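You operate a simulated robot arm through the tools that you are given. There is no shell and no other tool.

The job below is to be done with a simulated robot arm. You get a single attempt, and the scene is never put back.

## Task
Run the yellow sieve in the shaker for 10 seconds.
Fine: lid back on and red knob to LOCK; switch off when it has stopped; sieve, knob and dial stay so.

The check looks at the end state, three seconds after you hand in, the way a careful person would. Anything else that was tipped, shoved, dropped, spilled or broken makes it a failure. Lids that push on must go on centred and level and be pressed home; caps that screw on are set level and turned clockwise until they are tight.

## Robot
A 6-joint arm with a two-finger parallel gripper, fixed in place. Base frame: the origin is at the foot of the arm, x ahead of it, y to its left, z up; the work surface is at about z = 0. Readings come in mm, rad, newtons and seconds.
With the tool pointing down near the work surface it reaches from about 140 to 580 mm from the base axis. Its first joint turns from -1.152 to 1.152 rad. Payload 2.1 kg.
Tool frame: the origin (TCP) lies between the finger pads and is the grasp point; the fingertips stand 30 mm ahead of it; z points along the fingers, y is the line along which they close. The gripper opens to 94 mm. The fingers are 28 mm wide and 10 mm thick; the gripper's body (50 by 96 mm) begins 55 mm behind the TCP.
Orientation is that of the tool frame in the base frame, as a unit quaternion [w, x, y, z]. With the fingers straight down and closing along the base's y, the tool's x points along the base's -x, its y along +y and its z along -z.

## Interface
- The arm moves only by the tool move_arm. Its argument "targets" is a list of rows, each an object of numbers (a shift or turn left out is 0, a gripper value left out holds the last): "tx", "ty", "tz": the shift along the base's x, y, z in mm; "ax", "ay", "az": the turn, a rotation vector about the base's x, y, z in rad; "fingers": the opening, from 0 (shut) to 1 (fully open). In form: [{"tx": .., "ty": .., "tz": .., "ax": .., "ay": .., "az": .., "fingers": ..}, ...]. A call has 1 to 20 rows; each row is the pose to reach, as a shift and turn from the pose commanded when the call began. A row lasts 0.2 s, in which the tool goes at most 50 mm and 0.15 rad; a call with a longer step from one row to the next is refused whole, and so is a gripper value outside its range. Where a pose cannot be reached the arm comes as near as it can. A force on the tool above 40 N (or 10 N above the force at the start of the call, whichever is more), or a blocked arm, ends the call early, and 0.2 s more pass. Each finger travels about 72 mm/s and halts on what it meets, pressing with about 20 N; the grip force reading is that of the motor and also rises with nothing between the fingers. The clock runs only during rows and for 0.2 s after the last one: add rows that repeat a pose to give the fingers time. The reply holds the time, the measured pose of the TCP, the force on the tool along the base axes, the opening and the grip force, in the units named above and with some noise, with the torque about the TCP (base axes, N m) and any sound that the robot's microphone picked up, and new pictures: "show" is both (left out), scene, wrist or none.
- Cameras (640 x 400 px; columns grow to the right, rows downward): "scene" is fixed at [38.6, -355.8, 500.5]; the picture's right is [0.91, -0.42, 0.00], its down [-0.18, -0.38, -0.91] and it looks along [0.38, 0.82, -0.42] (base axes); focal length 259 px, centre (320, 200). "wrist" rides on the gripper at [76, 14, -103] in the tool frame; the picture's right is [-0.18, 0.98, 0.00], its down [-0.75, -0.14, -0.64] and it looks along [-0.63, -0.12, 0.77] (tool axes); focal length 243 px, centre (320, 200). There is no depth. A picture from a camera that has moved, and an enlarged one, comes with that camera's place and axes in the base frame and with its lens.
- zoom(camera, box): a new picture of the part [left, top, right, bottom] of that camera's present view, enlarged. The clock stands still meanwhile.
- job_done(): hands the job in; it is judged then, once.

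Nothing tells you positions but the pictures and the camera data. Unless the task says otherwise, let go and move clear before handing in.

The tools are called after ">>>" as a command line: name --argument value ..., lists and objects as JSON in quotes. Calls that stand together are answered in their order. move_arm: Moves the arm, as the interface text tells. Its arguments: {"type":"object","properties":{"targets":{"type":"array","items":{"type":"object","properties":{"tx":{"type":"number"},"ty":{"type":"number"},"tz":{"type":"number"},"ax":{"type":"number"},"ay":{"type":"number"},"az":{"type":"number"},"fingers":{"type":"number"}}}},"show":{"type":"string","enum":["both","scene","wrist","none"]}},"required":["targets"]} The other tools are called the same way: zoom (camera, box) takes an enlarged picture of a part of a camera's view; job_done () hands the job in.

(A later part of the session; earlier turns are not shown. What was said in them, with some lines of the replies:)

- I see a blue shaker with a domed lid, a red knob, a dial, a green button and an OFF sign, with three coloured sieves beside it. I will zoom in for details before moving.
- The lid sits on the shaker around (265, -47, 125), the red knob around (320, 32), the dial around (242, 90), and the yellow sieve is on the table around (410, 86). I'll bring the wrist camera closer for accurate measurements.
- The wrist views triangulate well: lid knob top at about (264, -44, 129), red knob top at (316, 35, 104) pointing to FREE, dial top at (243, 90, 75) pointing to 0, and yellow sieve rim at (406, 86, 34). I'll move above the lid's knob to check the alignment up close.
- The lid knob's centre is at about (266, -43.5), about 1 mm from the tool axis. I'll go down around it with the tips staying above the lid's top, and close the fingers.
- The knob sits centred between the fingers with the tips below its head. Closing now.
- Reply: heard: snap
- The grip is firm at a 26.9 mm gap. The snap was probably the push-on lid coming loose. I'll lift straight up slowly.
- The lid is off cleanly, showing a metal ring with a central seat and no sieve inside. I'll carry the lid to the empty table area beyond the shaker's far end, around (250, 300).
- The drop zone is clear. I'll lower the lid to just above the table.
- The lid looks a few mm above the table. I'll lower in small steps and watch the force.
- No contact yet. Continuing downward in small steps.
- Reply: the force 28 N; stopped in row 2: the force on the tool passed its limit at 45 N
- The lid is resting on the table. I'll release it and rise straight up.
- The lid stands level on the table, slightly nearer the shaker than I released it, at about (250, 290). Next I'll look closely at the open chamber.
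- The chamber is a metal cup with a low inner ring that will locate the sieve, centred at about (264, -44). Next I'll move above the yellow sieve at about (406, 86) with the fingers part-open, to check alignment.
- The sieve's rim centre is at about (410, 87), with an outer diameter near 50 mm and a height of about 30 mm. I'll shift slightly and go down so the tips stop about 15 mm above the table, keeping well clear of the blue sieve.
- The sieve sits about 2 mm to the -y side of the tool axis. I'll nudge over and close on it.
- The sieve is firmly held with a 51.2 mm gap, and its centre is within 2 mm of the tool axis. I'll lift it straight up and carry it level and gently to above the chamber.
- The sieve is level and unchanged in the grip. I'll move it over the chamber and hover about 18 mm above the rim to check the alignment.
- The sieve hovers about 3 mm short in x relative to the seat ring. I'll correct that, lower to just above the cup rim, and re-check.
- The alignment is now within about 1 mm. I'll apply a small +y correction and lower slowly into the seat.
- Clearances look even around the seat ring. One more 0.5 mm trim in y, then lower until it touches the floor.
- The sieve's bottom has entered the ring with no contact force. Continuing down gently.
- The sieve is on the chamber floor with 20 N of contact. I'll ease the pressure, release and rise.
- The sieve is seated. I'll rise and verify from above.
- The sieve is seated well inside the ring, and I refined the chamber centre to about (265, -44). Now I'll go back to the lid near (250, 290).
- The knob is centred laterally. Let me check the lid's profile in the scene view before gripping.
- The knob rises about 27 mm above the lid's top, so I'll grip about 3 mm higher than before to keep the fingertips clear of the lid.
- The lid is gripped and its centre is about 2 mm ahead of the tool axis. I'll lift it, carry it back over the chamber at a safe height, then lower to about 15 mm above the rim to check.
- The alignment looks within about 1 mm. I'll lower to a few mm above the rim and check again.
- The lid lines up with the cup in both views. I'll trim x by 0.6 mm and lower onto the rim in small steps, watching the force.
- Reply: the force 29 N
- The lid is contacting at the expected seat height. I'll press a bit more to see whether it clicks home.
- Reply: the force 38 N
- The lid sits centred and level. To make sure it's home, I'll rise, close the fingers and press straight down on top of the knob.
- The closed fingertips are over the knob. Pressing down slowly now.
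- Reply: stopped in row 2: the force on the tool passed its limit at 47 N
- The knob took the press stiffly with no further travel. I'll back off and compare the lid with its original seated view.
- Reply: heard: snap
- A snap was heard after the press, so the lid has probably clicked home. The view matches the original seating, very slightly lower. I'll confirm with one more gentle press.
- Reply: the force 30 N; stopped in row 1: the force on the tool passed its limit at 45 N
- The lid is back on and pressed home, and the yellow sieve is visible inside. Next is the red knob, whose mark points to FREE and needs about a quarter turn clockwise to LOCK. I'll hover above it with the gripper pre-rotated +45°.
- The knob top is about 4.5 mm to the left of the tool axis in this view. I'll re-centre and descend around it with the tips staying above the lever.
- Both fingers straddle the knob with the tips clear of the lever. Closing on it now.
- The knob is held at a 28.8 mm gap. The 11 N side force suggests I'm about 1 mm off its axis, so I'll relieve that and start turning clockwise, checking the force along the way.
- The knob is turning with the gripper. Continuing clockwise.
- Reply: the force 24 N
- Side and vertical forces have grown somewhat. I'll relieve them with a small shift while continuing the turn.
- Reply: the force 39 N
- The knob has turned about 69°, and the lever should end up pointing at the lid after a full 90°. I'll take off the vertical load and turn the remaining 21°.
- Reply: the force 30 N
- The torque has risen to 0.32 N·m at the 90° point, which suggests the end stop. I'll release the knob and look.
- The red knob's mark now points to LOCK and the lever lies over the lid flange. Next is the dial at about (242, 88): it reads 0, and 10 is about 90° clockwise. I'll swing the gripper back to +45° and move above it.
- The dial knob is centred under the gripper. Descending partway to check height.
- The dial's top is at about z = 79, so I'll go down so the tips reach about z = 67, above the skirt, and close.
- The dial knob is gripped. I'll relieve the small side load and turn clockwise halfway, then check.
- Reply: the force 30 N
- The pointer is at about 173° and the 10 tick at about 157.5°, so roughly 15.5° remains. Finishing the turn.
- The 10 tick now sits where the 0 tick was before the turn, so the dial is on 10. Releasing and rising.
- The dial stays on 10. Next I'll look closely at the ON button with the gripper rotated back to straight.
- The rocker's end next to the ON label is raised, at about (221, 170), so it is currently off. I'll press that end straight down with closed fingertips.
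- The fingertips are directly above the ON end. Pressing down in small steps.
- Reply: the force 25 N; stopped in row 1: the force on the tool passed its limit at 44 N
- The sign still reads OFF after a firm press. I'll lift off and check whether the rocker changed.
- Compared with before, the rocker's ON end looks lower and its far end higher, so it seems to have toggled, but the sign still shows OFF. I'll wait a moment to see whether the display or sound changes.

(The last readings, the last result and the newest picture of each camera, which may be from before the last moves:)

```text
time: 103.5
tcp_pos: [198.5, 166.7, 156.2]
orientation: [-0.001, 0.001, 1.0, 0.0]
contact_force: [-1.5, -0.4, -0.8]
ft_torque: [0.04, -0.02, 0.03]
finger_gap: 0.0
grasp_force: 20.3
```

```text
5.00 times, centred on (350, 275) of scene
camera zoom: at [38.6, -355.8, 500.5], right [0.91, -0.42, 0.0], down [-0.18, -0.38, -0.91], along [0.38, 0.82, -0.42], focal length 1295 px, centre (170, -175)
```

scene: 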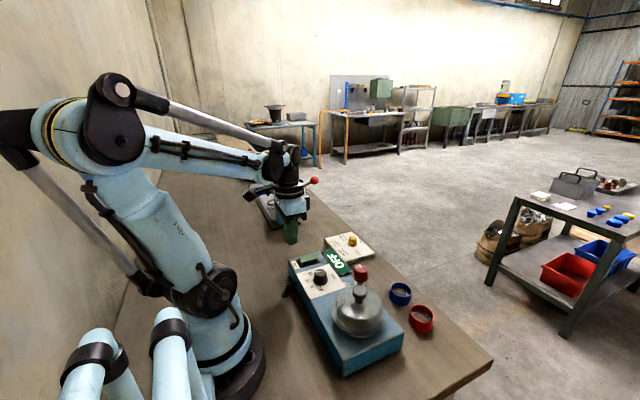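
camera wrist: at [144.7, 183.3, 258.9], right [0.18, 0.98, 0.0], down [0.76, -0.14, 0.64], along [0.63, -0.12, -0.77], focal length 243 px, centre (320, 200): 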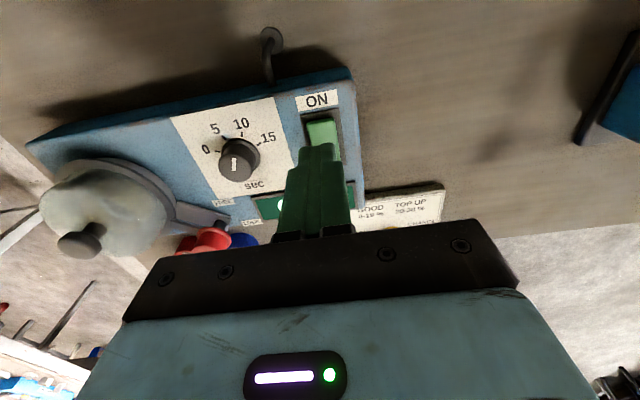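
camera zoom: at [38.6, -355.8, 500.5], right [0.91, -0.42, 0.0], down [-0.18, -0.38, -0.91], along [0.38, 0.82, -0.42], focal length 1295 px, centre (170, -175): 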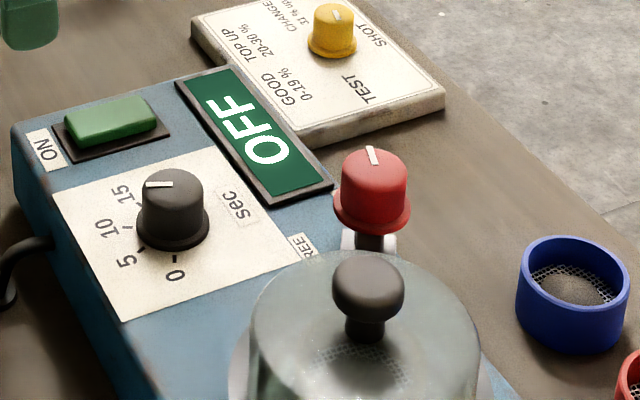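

The rocker now sits level, only half-way: my wide flat tip ended up bearing on the pivot. I'll press again nearer the ON edge, around x = 216–228, to tip it fully.

>>> move_arm --targets '[{"tx": 15.5, "tz": -10}, {"tx": 15.5, "tz": -28}, {"tx": 15.5, "tz": -44}, {"tx": 15.5, "tz": -54}, {"tx": 15.5, "tz": -54}]'

>>> zoom --camera "wrist" --box '[240, 80, 400, 180]'

>>> zoom --camera "scene" --box '[285, 230, 345, 275]'

```text
time: 104.7
tcp_pos: [214.6, 168.0, 102.5]
orientation: [-0.002, 0.001, 1.0, 0.0]
contact_force: [-0.1, -0.7, 0.3]
ft_torque: [0.0, 0.02, 0.0]
finger_gap: 0.0
grasp_force: 20.1
camera wrist: at [139.6, 183.9, 204.1], right [0.19, 0.98, 0.0], down [0.76, -0.14, 0.64], along [0.63, -0.12, -0.77], focal length 243 px, centre (320, 200)
```

scene: 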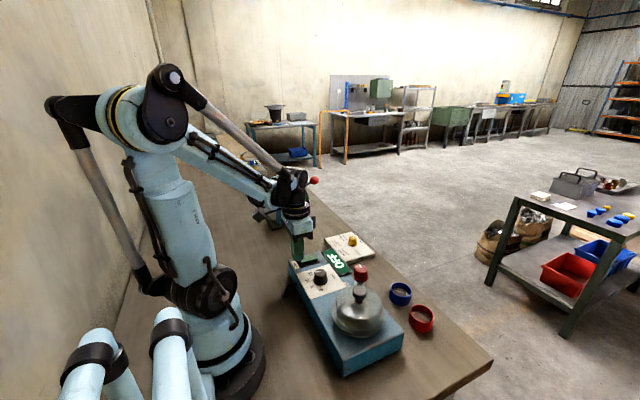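
wrist: 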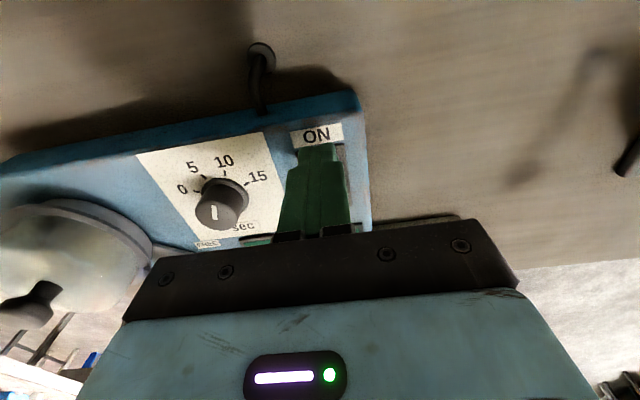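

```text
4.00 times, centred on (320, 130) of wrist
camera zoom: at [139.6, 183.9, 204.1], right [0.19, 0.98, 0.0], down [0.76, -0.14, 0.64], along [0.63, -0.12, -0.77], focal length 970 px, centre (320, 480)
```

zoom: 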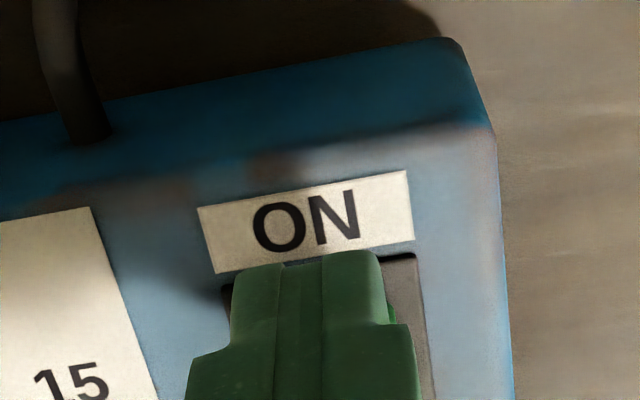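

```text
8.89 times, centred on (315, 252) of scene
camera zoom: at [38.6, -355.8, 500.5], right [0.91, -0.42, 0.0], down [-0.18, -0.38, -0.91], along [0.38, 0.82, -0.42], focal length 2302 px, centre (364, -267)
```

zoom: 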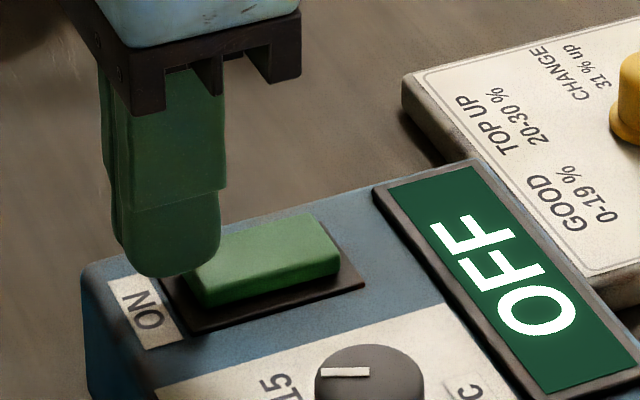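

>>> move_arm --targets '[{"tx": 3.5, "tz": 0}, {"tx": 7, "tz": 0}, {"tx": 7, "tz": -2}, {"tx": 7, "tz": -4}, {"tx": 7, "tz": -4}]' --show "none"

>>> zoom --camera "scene" --box '[285, 230, 345, 275]'

>>> zoom --camera "wrist" --box '[240, 80, 400, 180]'

```text
time: 105.9
tcp_pos: [220.2, 169.6, 99.6]
orientation: [-0.002, 0.001, 1.0, 0.0]
contact_force: [0.1, -0.3, -0.1]
ft_torque: [0.02, -0.03, 0.0]
finger_gap: 0.0
grasp_force: 19.3
```

```text
8.89 times, centred on (315, 252) of scene
camera zoom: at [38.6, -355.8, 500.5], right [0.91, -0.42, 0.0], down [-0.18, -0.38, -0.91], along [0.38, 0.82, -0.42], focal length 2302 px, centre (364, -267)
```

zoom: 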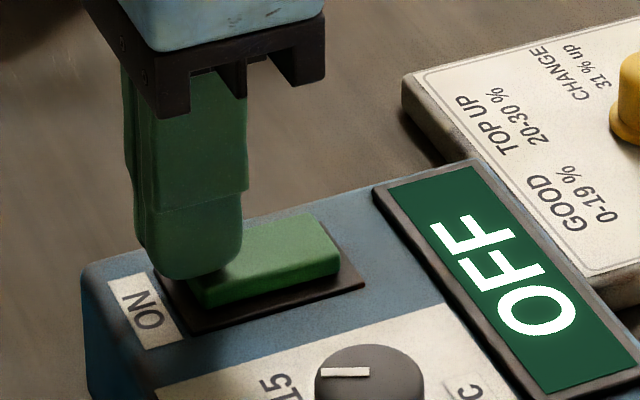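

```text
4.00 times, centred on (320, 130) of wrist
camera zoom: at [146.6, 184.3, 201.0], right [0.18, 0.98, 0.0], down [0.76, -0.14, 0.64], along [0.63, -0.12, -0.77], focal length 970 px, centre (320, 480)
```

zoom: 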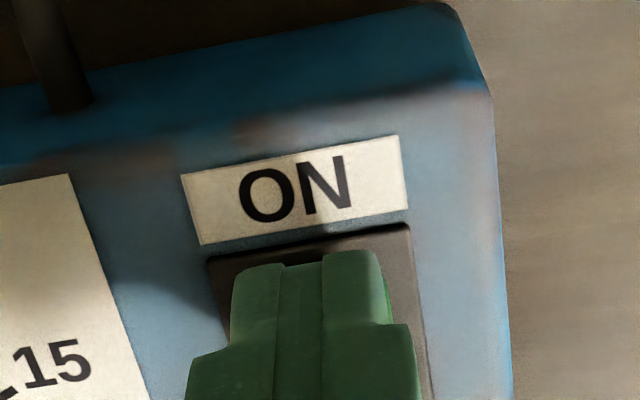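

>>> move_arm --targets '[{"tz": -1}, {"tz": -2}, {"tz": -3}, {"tz": -3.5}, {"tz": -3.5}]' --show "none"

>>> zoom --camera "scene" --box '[285, 230, 345, 275]'

```text
time: 107.1
tcp_pos: [221.6, 168.5, 95.8]
orientation: [-0.002, 0.0, 1.0, -0.001]
contact_force: [-2.2, 0.1, 10.3]
ft_torque: [0.04, -0.11, -0.11]
finger_gap: 0.0
grasp_force: 19.6
stopped in row 5: the force on the tool passed its limit at 42 N (the readings are from after the stop); the commanded pose is now the measured one
```

```text
8.89 times, centred on (315, 252) of scene
camera zoom: at [38.6, -355.9, 500.5], right [0.91, -0.42, 0.0], down [-0.18, -0.38, -0.91], along [0.38, 0.82, -0.42], focal length 2302 px, centre (364, -267)
```

zoom: 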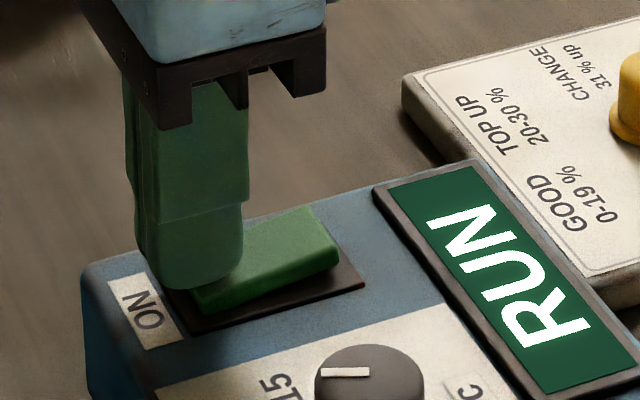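

The sign now shows RUN. I'll lift clear and wait for the timed run to finish.

>>> move_arm --targets '[{"tz": 5}, {"tz": 15}, {"tz": 30}, {"tz": 50}, {"tz": 60}]' --show "scene"

>>> zoom --camera "scene" --box '[290, 235, 410, 325]'

```text
time: 108.3
tcp_pos: [221.8, 168.5, 154.9]
orientation: [-0.002, 0.001, 1.0, -0.001]
contact_force: [-0.2, 0.0, 0.8]
ft_torque: [-0.02, -0.02, 0.01]
finger_gap: 0.0
grasp_force: 20.5
```

scene: 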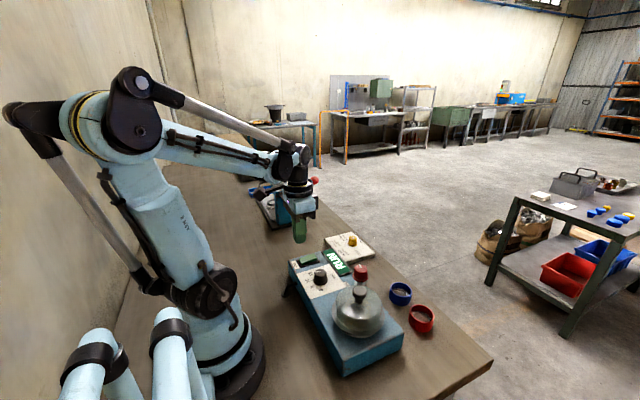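

```text
4.44 times, centred on (350, 280) of scene
camera zoom: at [38.6, -355.8, 500.5], right [0.91, -0.42, 0.0], down [-0.18, -0.38, -0.91], along [0.38, 0.82, -0.42], focal length 1151 px, centre (187, -156)
```

zoom: 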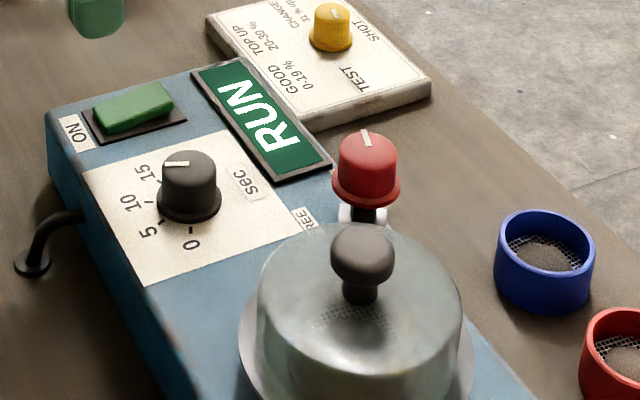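

It's running. While waiting I'll move the closed tips above the rocker's other end at a safe height.

>>> move_arm --targets '[{"tx": 10}, {"tx": 25}, {"tx": 36}, {"tx": 41}, {"tx": 41}, {"tx": 41}, {"tx": 41}, {"tx": 41}, {"tx": 41}, {"tx": 41}, {"tx": 41}, {"tx": 41}, {"tx": 41}, {"tx": 41}, {"tx": 41}, {"tx": 41}, {"tx": 41}, {"tx": 41}, {"tx": 41}, {"tx": 41}]'

>>> zoom --camera "wrist" --box '[220, 40, 420, 165]'

>>> zoom --camera "scene" --box '[290, 235, 410, 325]'

```text
time: 112.5
tcp_pos: [262.0, 169.6, 154.6]
orientation: [-0.003, 0.0, 1.0, 0.0]
contact_force: [0.8, 0.8, -0.2]
ft_torque: [0.0, 0.01, 0.0]
finger_gap: 0.0
grasp_force: 19.8
camera wrist: at [187.2, 183.4, 257.4], right [0.18, 0.98, 0.0], down [0.76, -0.14, 0.64], along [0.63, -0.12, -0.77], focal length 243 px, centre (320, 200)
```

scene: 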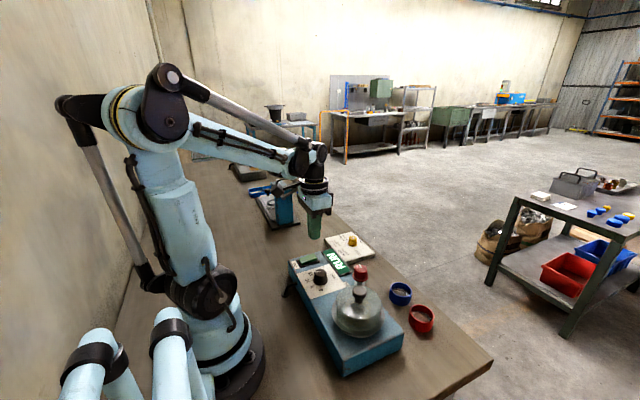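
wrist: 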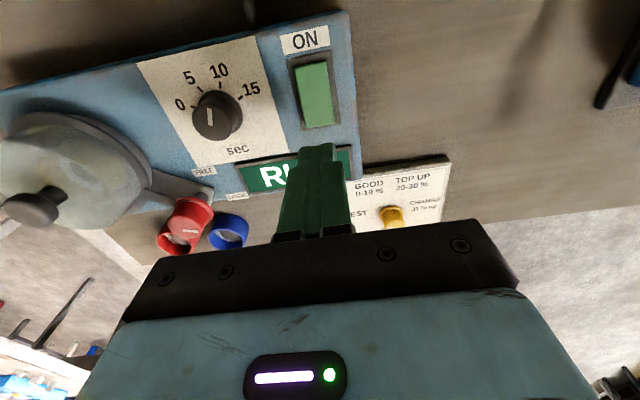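

```text
3.20 times, centred on (320, 102) of wrist
camera zoom: at [187.2, 183.4, 257.4], right [0.18, 0.98, 0.0], down [0.76, -0.14, 0.64], along [0.63, -0.12, -0.77], focal length 776 px, centre (320, 512)
```

zoom: 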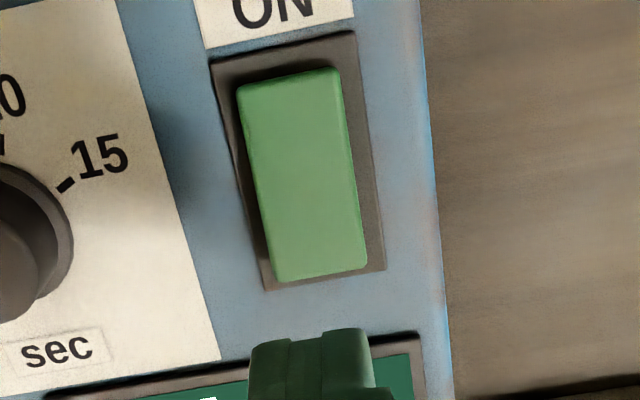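

```text
4.44 times, centred on (350, 280) of scene
camera zoom: at [38.6, -355.8, 500.5], right [0.91, -0.42, 0.0], down [-0.18, -0.38, -0.91], along [0.38, 0.82, -0.42], focal length 1151 px, centre (187, -156)
```

zoom: 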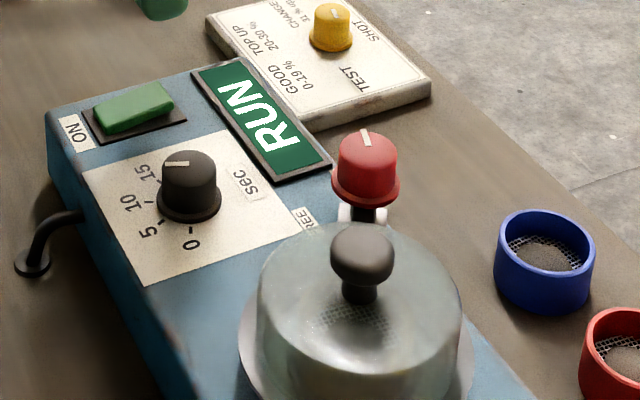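

The rocker is fully visible; its far end is at about (266, 169). I'll keep waiting for the run to end.

>>> move_arm --targets '[{"tx": 0}, {"tx": 0}, {"tx": 0}, {"tx": 0}, {"tx": 0}, {"tx": 0}, {"tx": 0}, {"tx": 0}, {"tx": 0}, {"tx": 0}, {"tx": 0}, {"tx": 0}, {"tx": 0}, {"tx": 0}, {"tx": 0}, {"tx": 0}, {"tx": 0}, {"tx": 0}, {"tx": 0}, {"tx": 0}]' --show "none"

>>> zoom --camera "scene" --box '[290, 235, 410, 325]'

```text
time: 116.7
tcp_pos: [261.8, 167.1, 154.5]
orientation: [-0.003, 0.0, 1.0, -0.001]
contact_force: [0.1, -0.1, 0.0]
ft_torque: [0.01, -0.01, 0.02]
finger_gap: 0.1
grasp_force: 19.8
```

```text
4.44 times, centred on (350, 280) of scene
camera zoom: at [38.6, -355.8, 500.5], right [0.91, -0.42, 0.0], down [-0.18, -0.38, -0.91], along [0.38, 0.82, -0.42], focal length 1151 px, centre (187, -156)
```

zoom: 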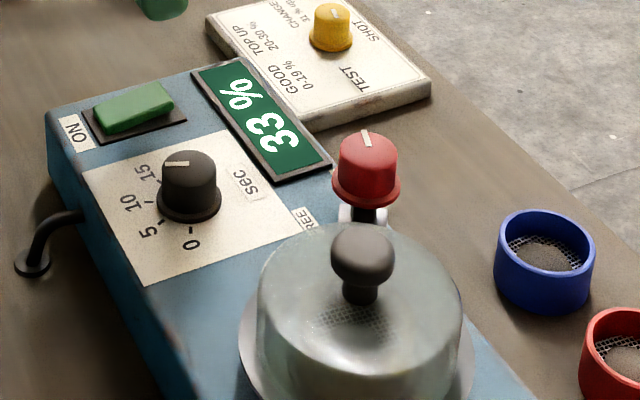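

The display now shows "33 %", so the timed run has finished. I'll confirm it has settled, then switch off by pressing the rocker's far end.

>>> move_arm --targets '[{"tx": 0}, {"tx": 0}, {"tx": 0}, {"tx": 0}, {"tx": 0}]' --show "scene"

>>> zoom --camera "scene" --box '[290, 235, 410, 325]'

```text
time: 117.9
tcp_pos: [263.2, 167.9, 155.1]
orientation: [-0.003, 0.0, 1.0, -0.001]
contact_force: [0.0, -0.4, 1.4]
ft_torque: [-0.02, 0.01, -0.04]
finger_gap: 0.0
grasp_force: 20.3
```

scene: 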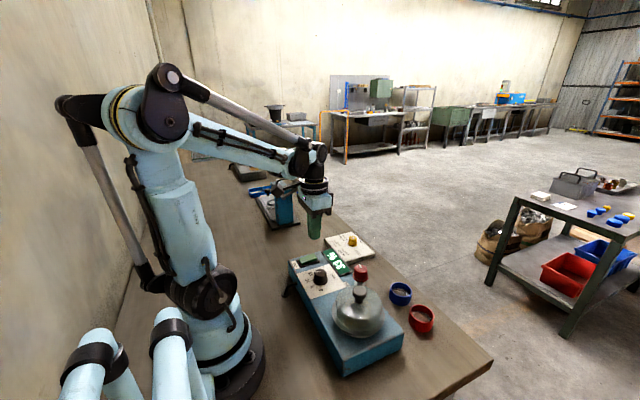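

```text
4.44 times, centred on (350, 280) of scene
camera zoom: at [38.6, -355.8, 500.5], right [0.91, -0.42, 0.0], down [-0.18, -0.38, -0.91], along [0.38, 0.82, -0.42], focal length 1151 px, centre (187, -156)
```

zoom: 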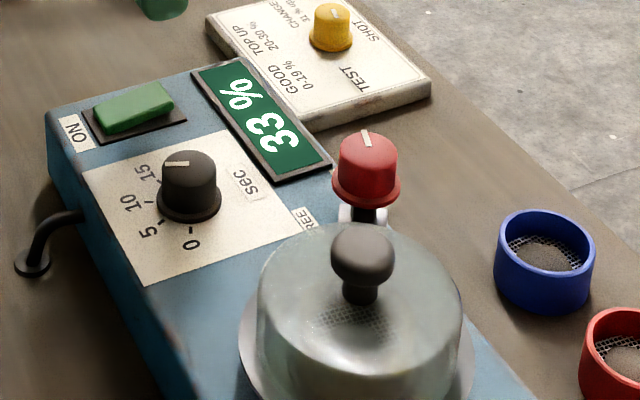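

The reading is stable. Lowering over the rocker's off end.

>>> move_arm --targets '[{"tz": -12}, {"tz": -28}, {"tz": -42}, {"tz": -51}, {"tz": -51}]'

>>> zoom --camera "scene" --box '[295, 230, 355, 275]'

>>> zoom --camera "wrist" --box '[240, 80, 400, 180]'

```text
time: 119.1
tcp_pos: [262.8, 168.8, 104.1]
orientation: [-0.002, 0.001, 1.0, -0.001]
contact_force: [-0.4, 0.2, 0.2]
ft_torque: [0.01, -0.01, 0.02]
finger_gap: 0.0
grasp_force: 19.8
camera wrist: at [187.8, 183.3, 205.7], right [0.18, 0.98, 0.0], down [0.76, -0.14, 0.64], along [0.63, -0.12, -0.77], focal length 243 px, centre (320, 200)
```

scene: 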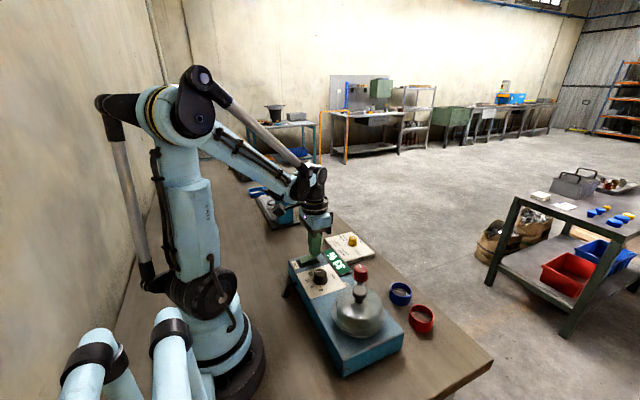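
wrist: 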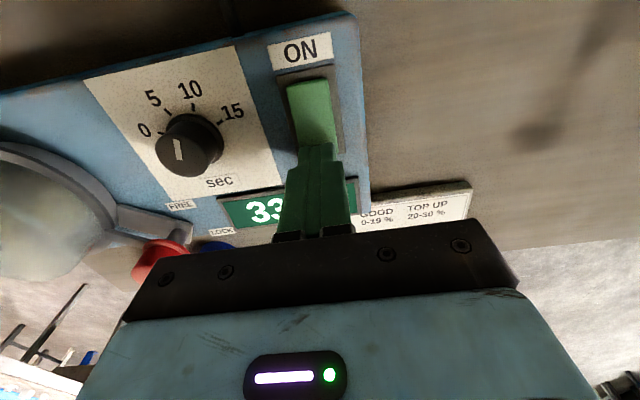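

```text
8.89 times, centred on (325, 252) of scene
camera zoom: at [38.6, -355.8, 500.5], right [0.91, -0.42, 0.0], down [-0.18, -0.38, -0.91], along [0.38, 0.82, -0.42], focal length 2302 px, centre (276, -267)
```

zoom: 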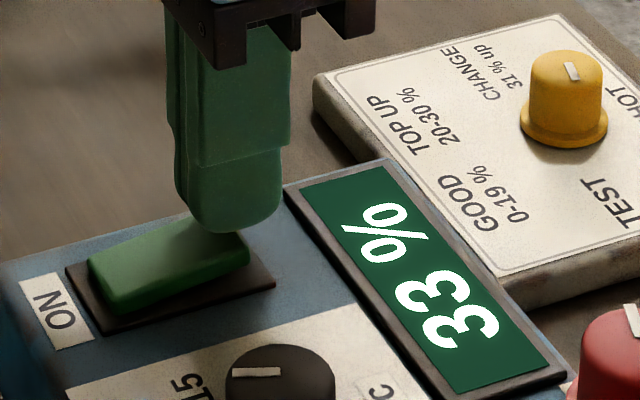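

```text
4.00 times, centred on (320, 130) of wrist
camera zoom: at [187.8, 183.3, 205.7], right [0.18, 0.98, 0.0], down [0.76, -0.14, 0.64], along [0.63, -0.12, -0.77], focal length 970 px, centre (320, 480)
```

zoom: 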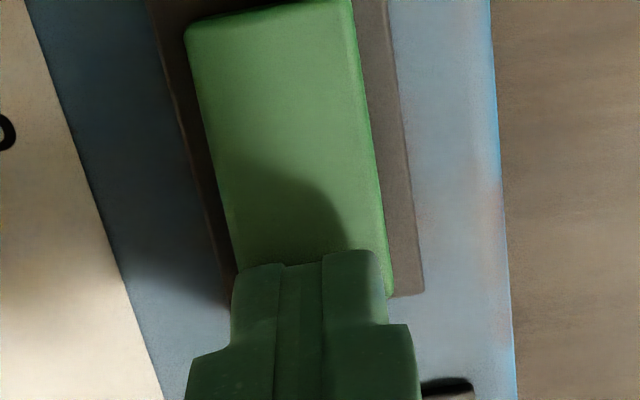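

>>> move_arm --targets '[{"tx": -1, "tz": -1.5}, {"tx": -1, "tz": -3}, {"tx": -1, "tz": -4.5}, {"tx": -1, "tz": -6}, {"tx": -1, "tz": -7}, {"tx": -1, "tz": -8}, {"tx": -1, "tz": -8.5}]' --show "none"

>>> zoom --camera "scene" --box '[295, 230, 355, 275]'

```text
time: 120.7
tcp_pos: [261.9, 168.1, 95.5]
orientation: [-0.003, 0.0, 1.0, 0.0]
contact_force: [5.5, -1.8, 14.7]
ft_torque: [-0.03, 0.04, 0.22]
finger_gap: 0.0
grasp_force: 19.8
```

```text
8.89 times, centred on (325, 252) of scene
camera zoom: at [38.5, -355.9, 500.5], right [0.91, -0.42, 0.0], down [-0.18, -0.38, -0.91], along [0.38, 0.82, -0.42], focal length 2302 px, centre (276, -267)
```

zoom: 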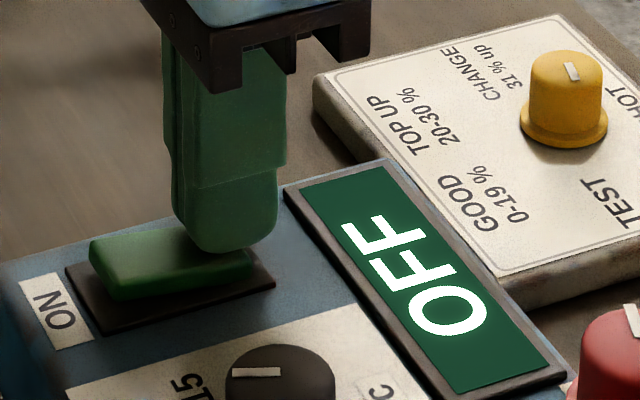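

The sign reads OFF and the rocker is tipped back. A slight extra push to make sure it's fully over, then I'll lift clear.

>>> move_arm --targets '[{"tz": -0.3}, {"tz": -0.5}]' --show "none"

>>> move_arm --targets '[{"tz": 5}, {"tz": 15}, {"tz": 35}, {"tz": 60}, {"tz": 90}, {"tz": 120}, {"tx": -20, "tz": 140}, {"tx": -40, "tz": 150}, {"tx": -40, "tz": 150}]'

>>> zoom --camera "scene" --box '[285, 240, 365, 300]'

>>> zoom --camera "scene" --box '[270, 220, 450, 380]'

>>> zoom --camera "wrist" --box '[100, 0, 420, 200]'

```text
time: 121.2
tcp_pos: [262.6, 169.1, 95.9]
orientation: [-0.002, 0.001, 1.0, -0.001]
contact_force: [-0.3, -0.3, 6.8]
ft_torque: [0.01, 0.11, 0.01]
finger_gap: 0.0
grasp_force: 20.4
stopped in row 2: the force on the tool passed its limit at 44 N (the readings are from after the stop); the commanded pose is now the measured one
```

```text
time: 123.2
tcp_pos: [221.9, 170.6, 245.5]
orientation: [-0.003, 0.001, 1.0, -0.001]
contact_force: [0.3, 0.8, 0.2]
ft_torque: [0.01, 0.02, 0.02]
finger_gap: 0.1
grasp_force: 20.0
camera wrist: at [147.0, 185.9, 347.8], right [0.19, 0.98, 0.0], down [0.76, -0.14, 0.64], along [0.63, -0.12, -0.77], focal length 243 px, centre (320, 200)
```

scene: 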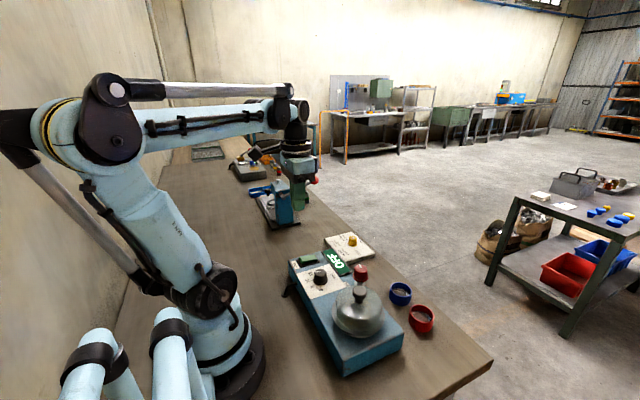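
wrist: 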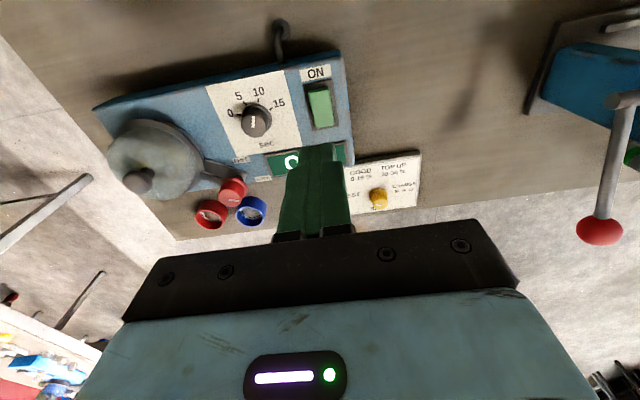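

```text
6.67 times, centred on (325, 270) of scene
camera zoom: at [38.6, -355.8, 500.5], right [0.91, -0.42, 0.0], down [-0.18, -0.38, -0.91], along [0.38, 0.82, -0.42], focal length 1726 px, centre (287, -267)
```

zoom: 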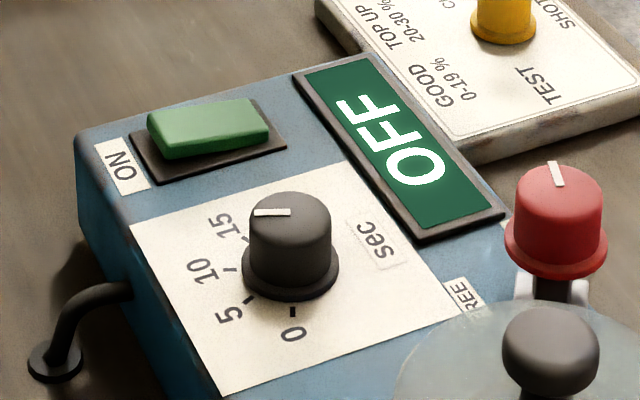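

```text
2.50 times, centred on (360, 300) of scene
camera zoom: at [38.6, -355.8, 500.5], right [0.91, -0.42, 0.0], down [-0.18, -0.38, -0.91], along [0.38, 0.82, -0.42], focal length 647 px, centre (220, -50)
```

zoom: 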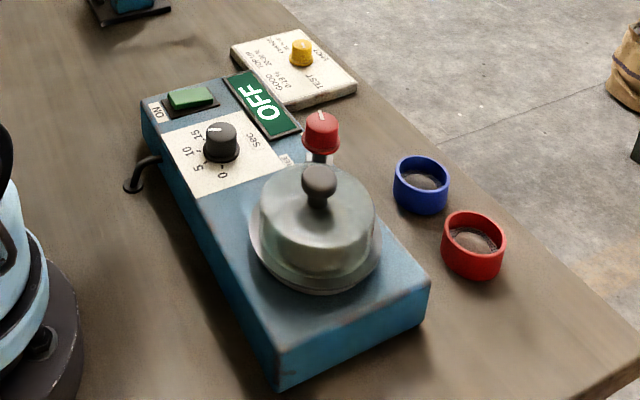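

```text
2.00 times, centred on (260, 100) of wrist
camera zoom: at [147.0, 185.9, 347.8], right [0.19, 0.98, 0.0], down [0.76, -0.14, 0.64], along [0.63, -0.12, -0.77], focal length 485 px, centre (440, 400)
```

zoom: 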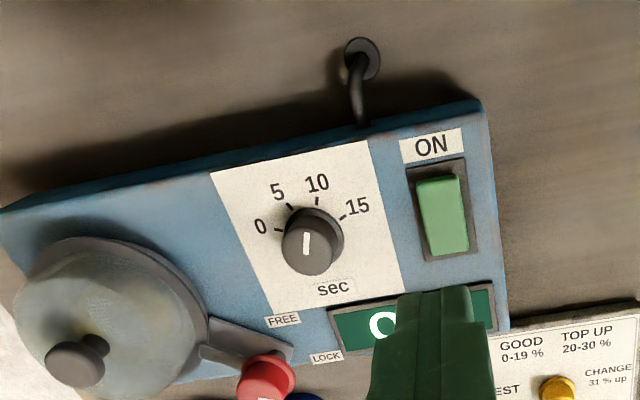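

Everything looks right: OFF, dial on 10, knob on LOCK, lid on with the sieve inside. I'll do a last close check of the dial, knob and lid.

>>> zoom --camera "wrist" --box '[200, 70, 320, 145]'

>>> zoom --camera "wrist" --box '[90, 100, 290, 230]'

>>> zoom --camera "scene" --box '[325, 255, 405, 345]'

```text
5.33 times, centred on (260, 108) of wrist
camera zoom: at [147.0, 185.9, 347.8], right [0.19, 0.98, 0.0], down [0.76, -0.14, 0.64], along [0.63, -0.12, -0.77], focal length 1294 px, centre (640, 693)
```

zoom: 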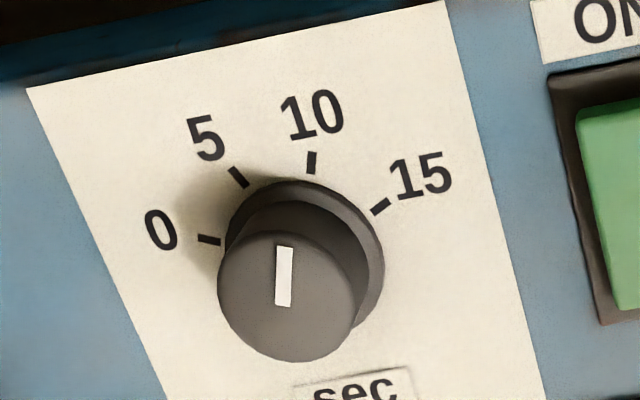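

```text
3.08 times, centred on (190, 165) of wrist
camera zoom: at [147.0, 185.9, 347.8], right [0.19, 0.98, 0.0], down [0.76, -0.14, 0.64], along [0.63, -0.12, -0.77], focal length 746 px, centre (720, 308)
```

zoom: 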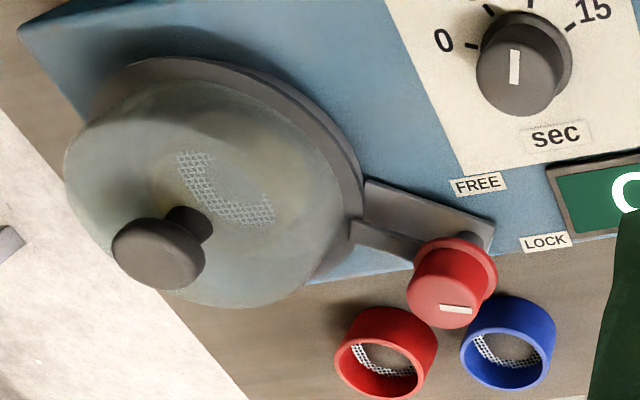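

```text
4.44 times, centred on (365, 300) of scene
camera zoom: at [38.6, -355.8, 500.5], right [0.91, -0.42, 0.0], down [-0.18, -0.38, -0.91], along [0.38, 0.82, -0.42], focal length 1151 px, centre (120, -244)
```

zoom: 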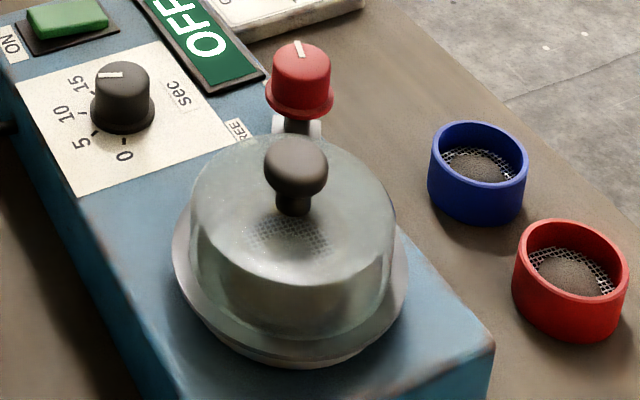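

The shaker was run with the yellow sieve for the 10 seconds set on the dial, and then switched off. The lid is seated with the sieve inside, the red knob points to LOCK, the dial is on 10 and the display reads OFF. The other sieves and tools are where they were, and the arm is clear, so I'm handing in.

>>> job_done

```text
The job is handed in.
```

The yellow sieve was run in the shaker with the dial set to 10 seconds, and the job is handed in. I don't have the check's result.

- **Run:** The display showed RUN and then "33 %" when it stopped. I then switched the shaker off, and the display reads OFF.
- **Lid and sieve:** The lid is back on over the sieve, centred and pressed down. I heard it snap home.
- **Red knob and dial:** The red knob points to LOCK with its lever over the lid's rim. The dial is still on 10.
- **ON switch:** My first press left it half-way without starting anything. A second press nearer the edge started the run.
- **Everything else:** I left the red and blue sieves, the test card and the other tools alone. The arm is clear and holding nothing.
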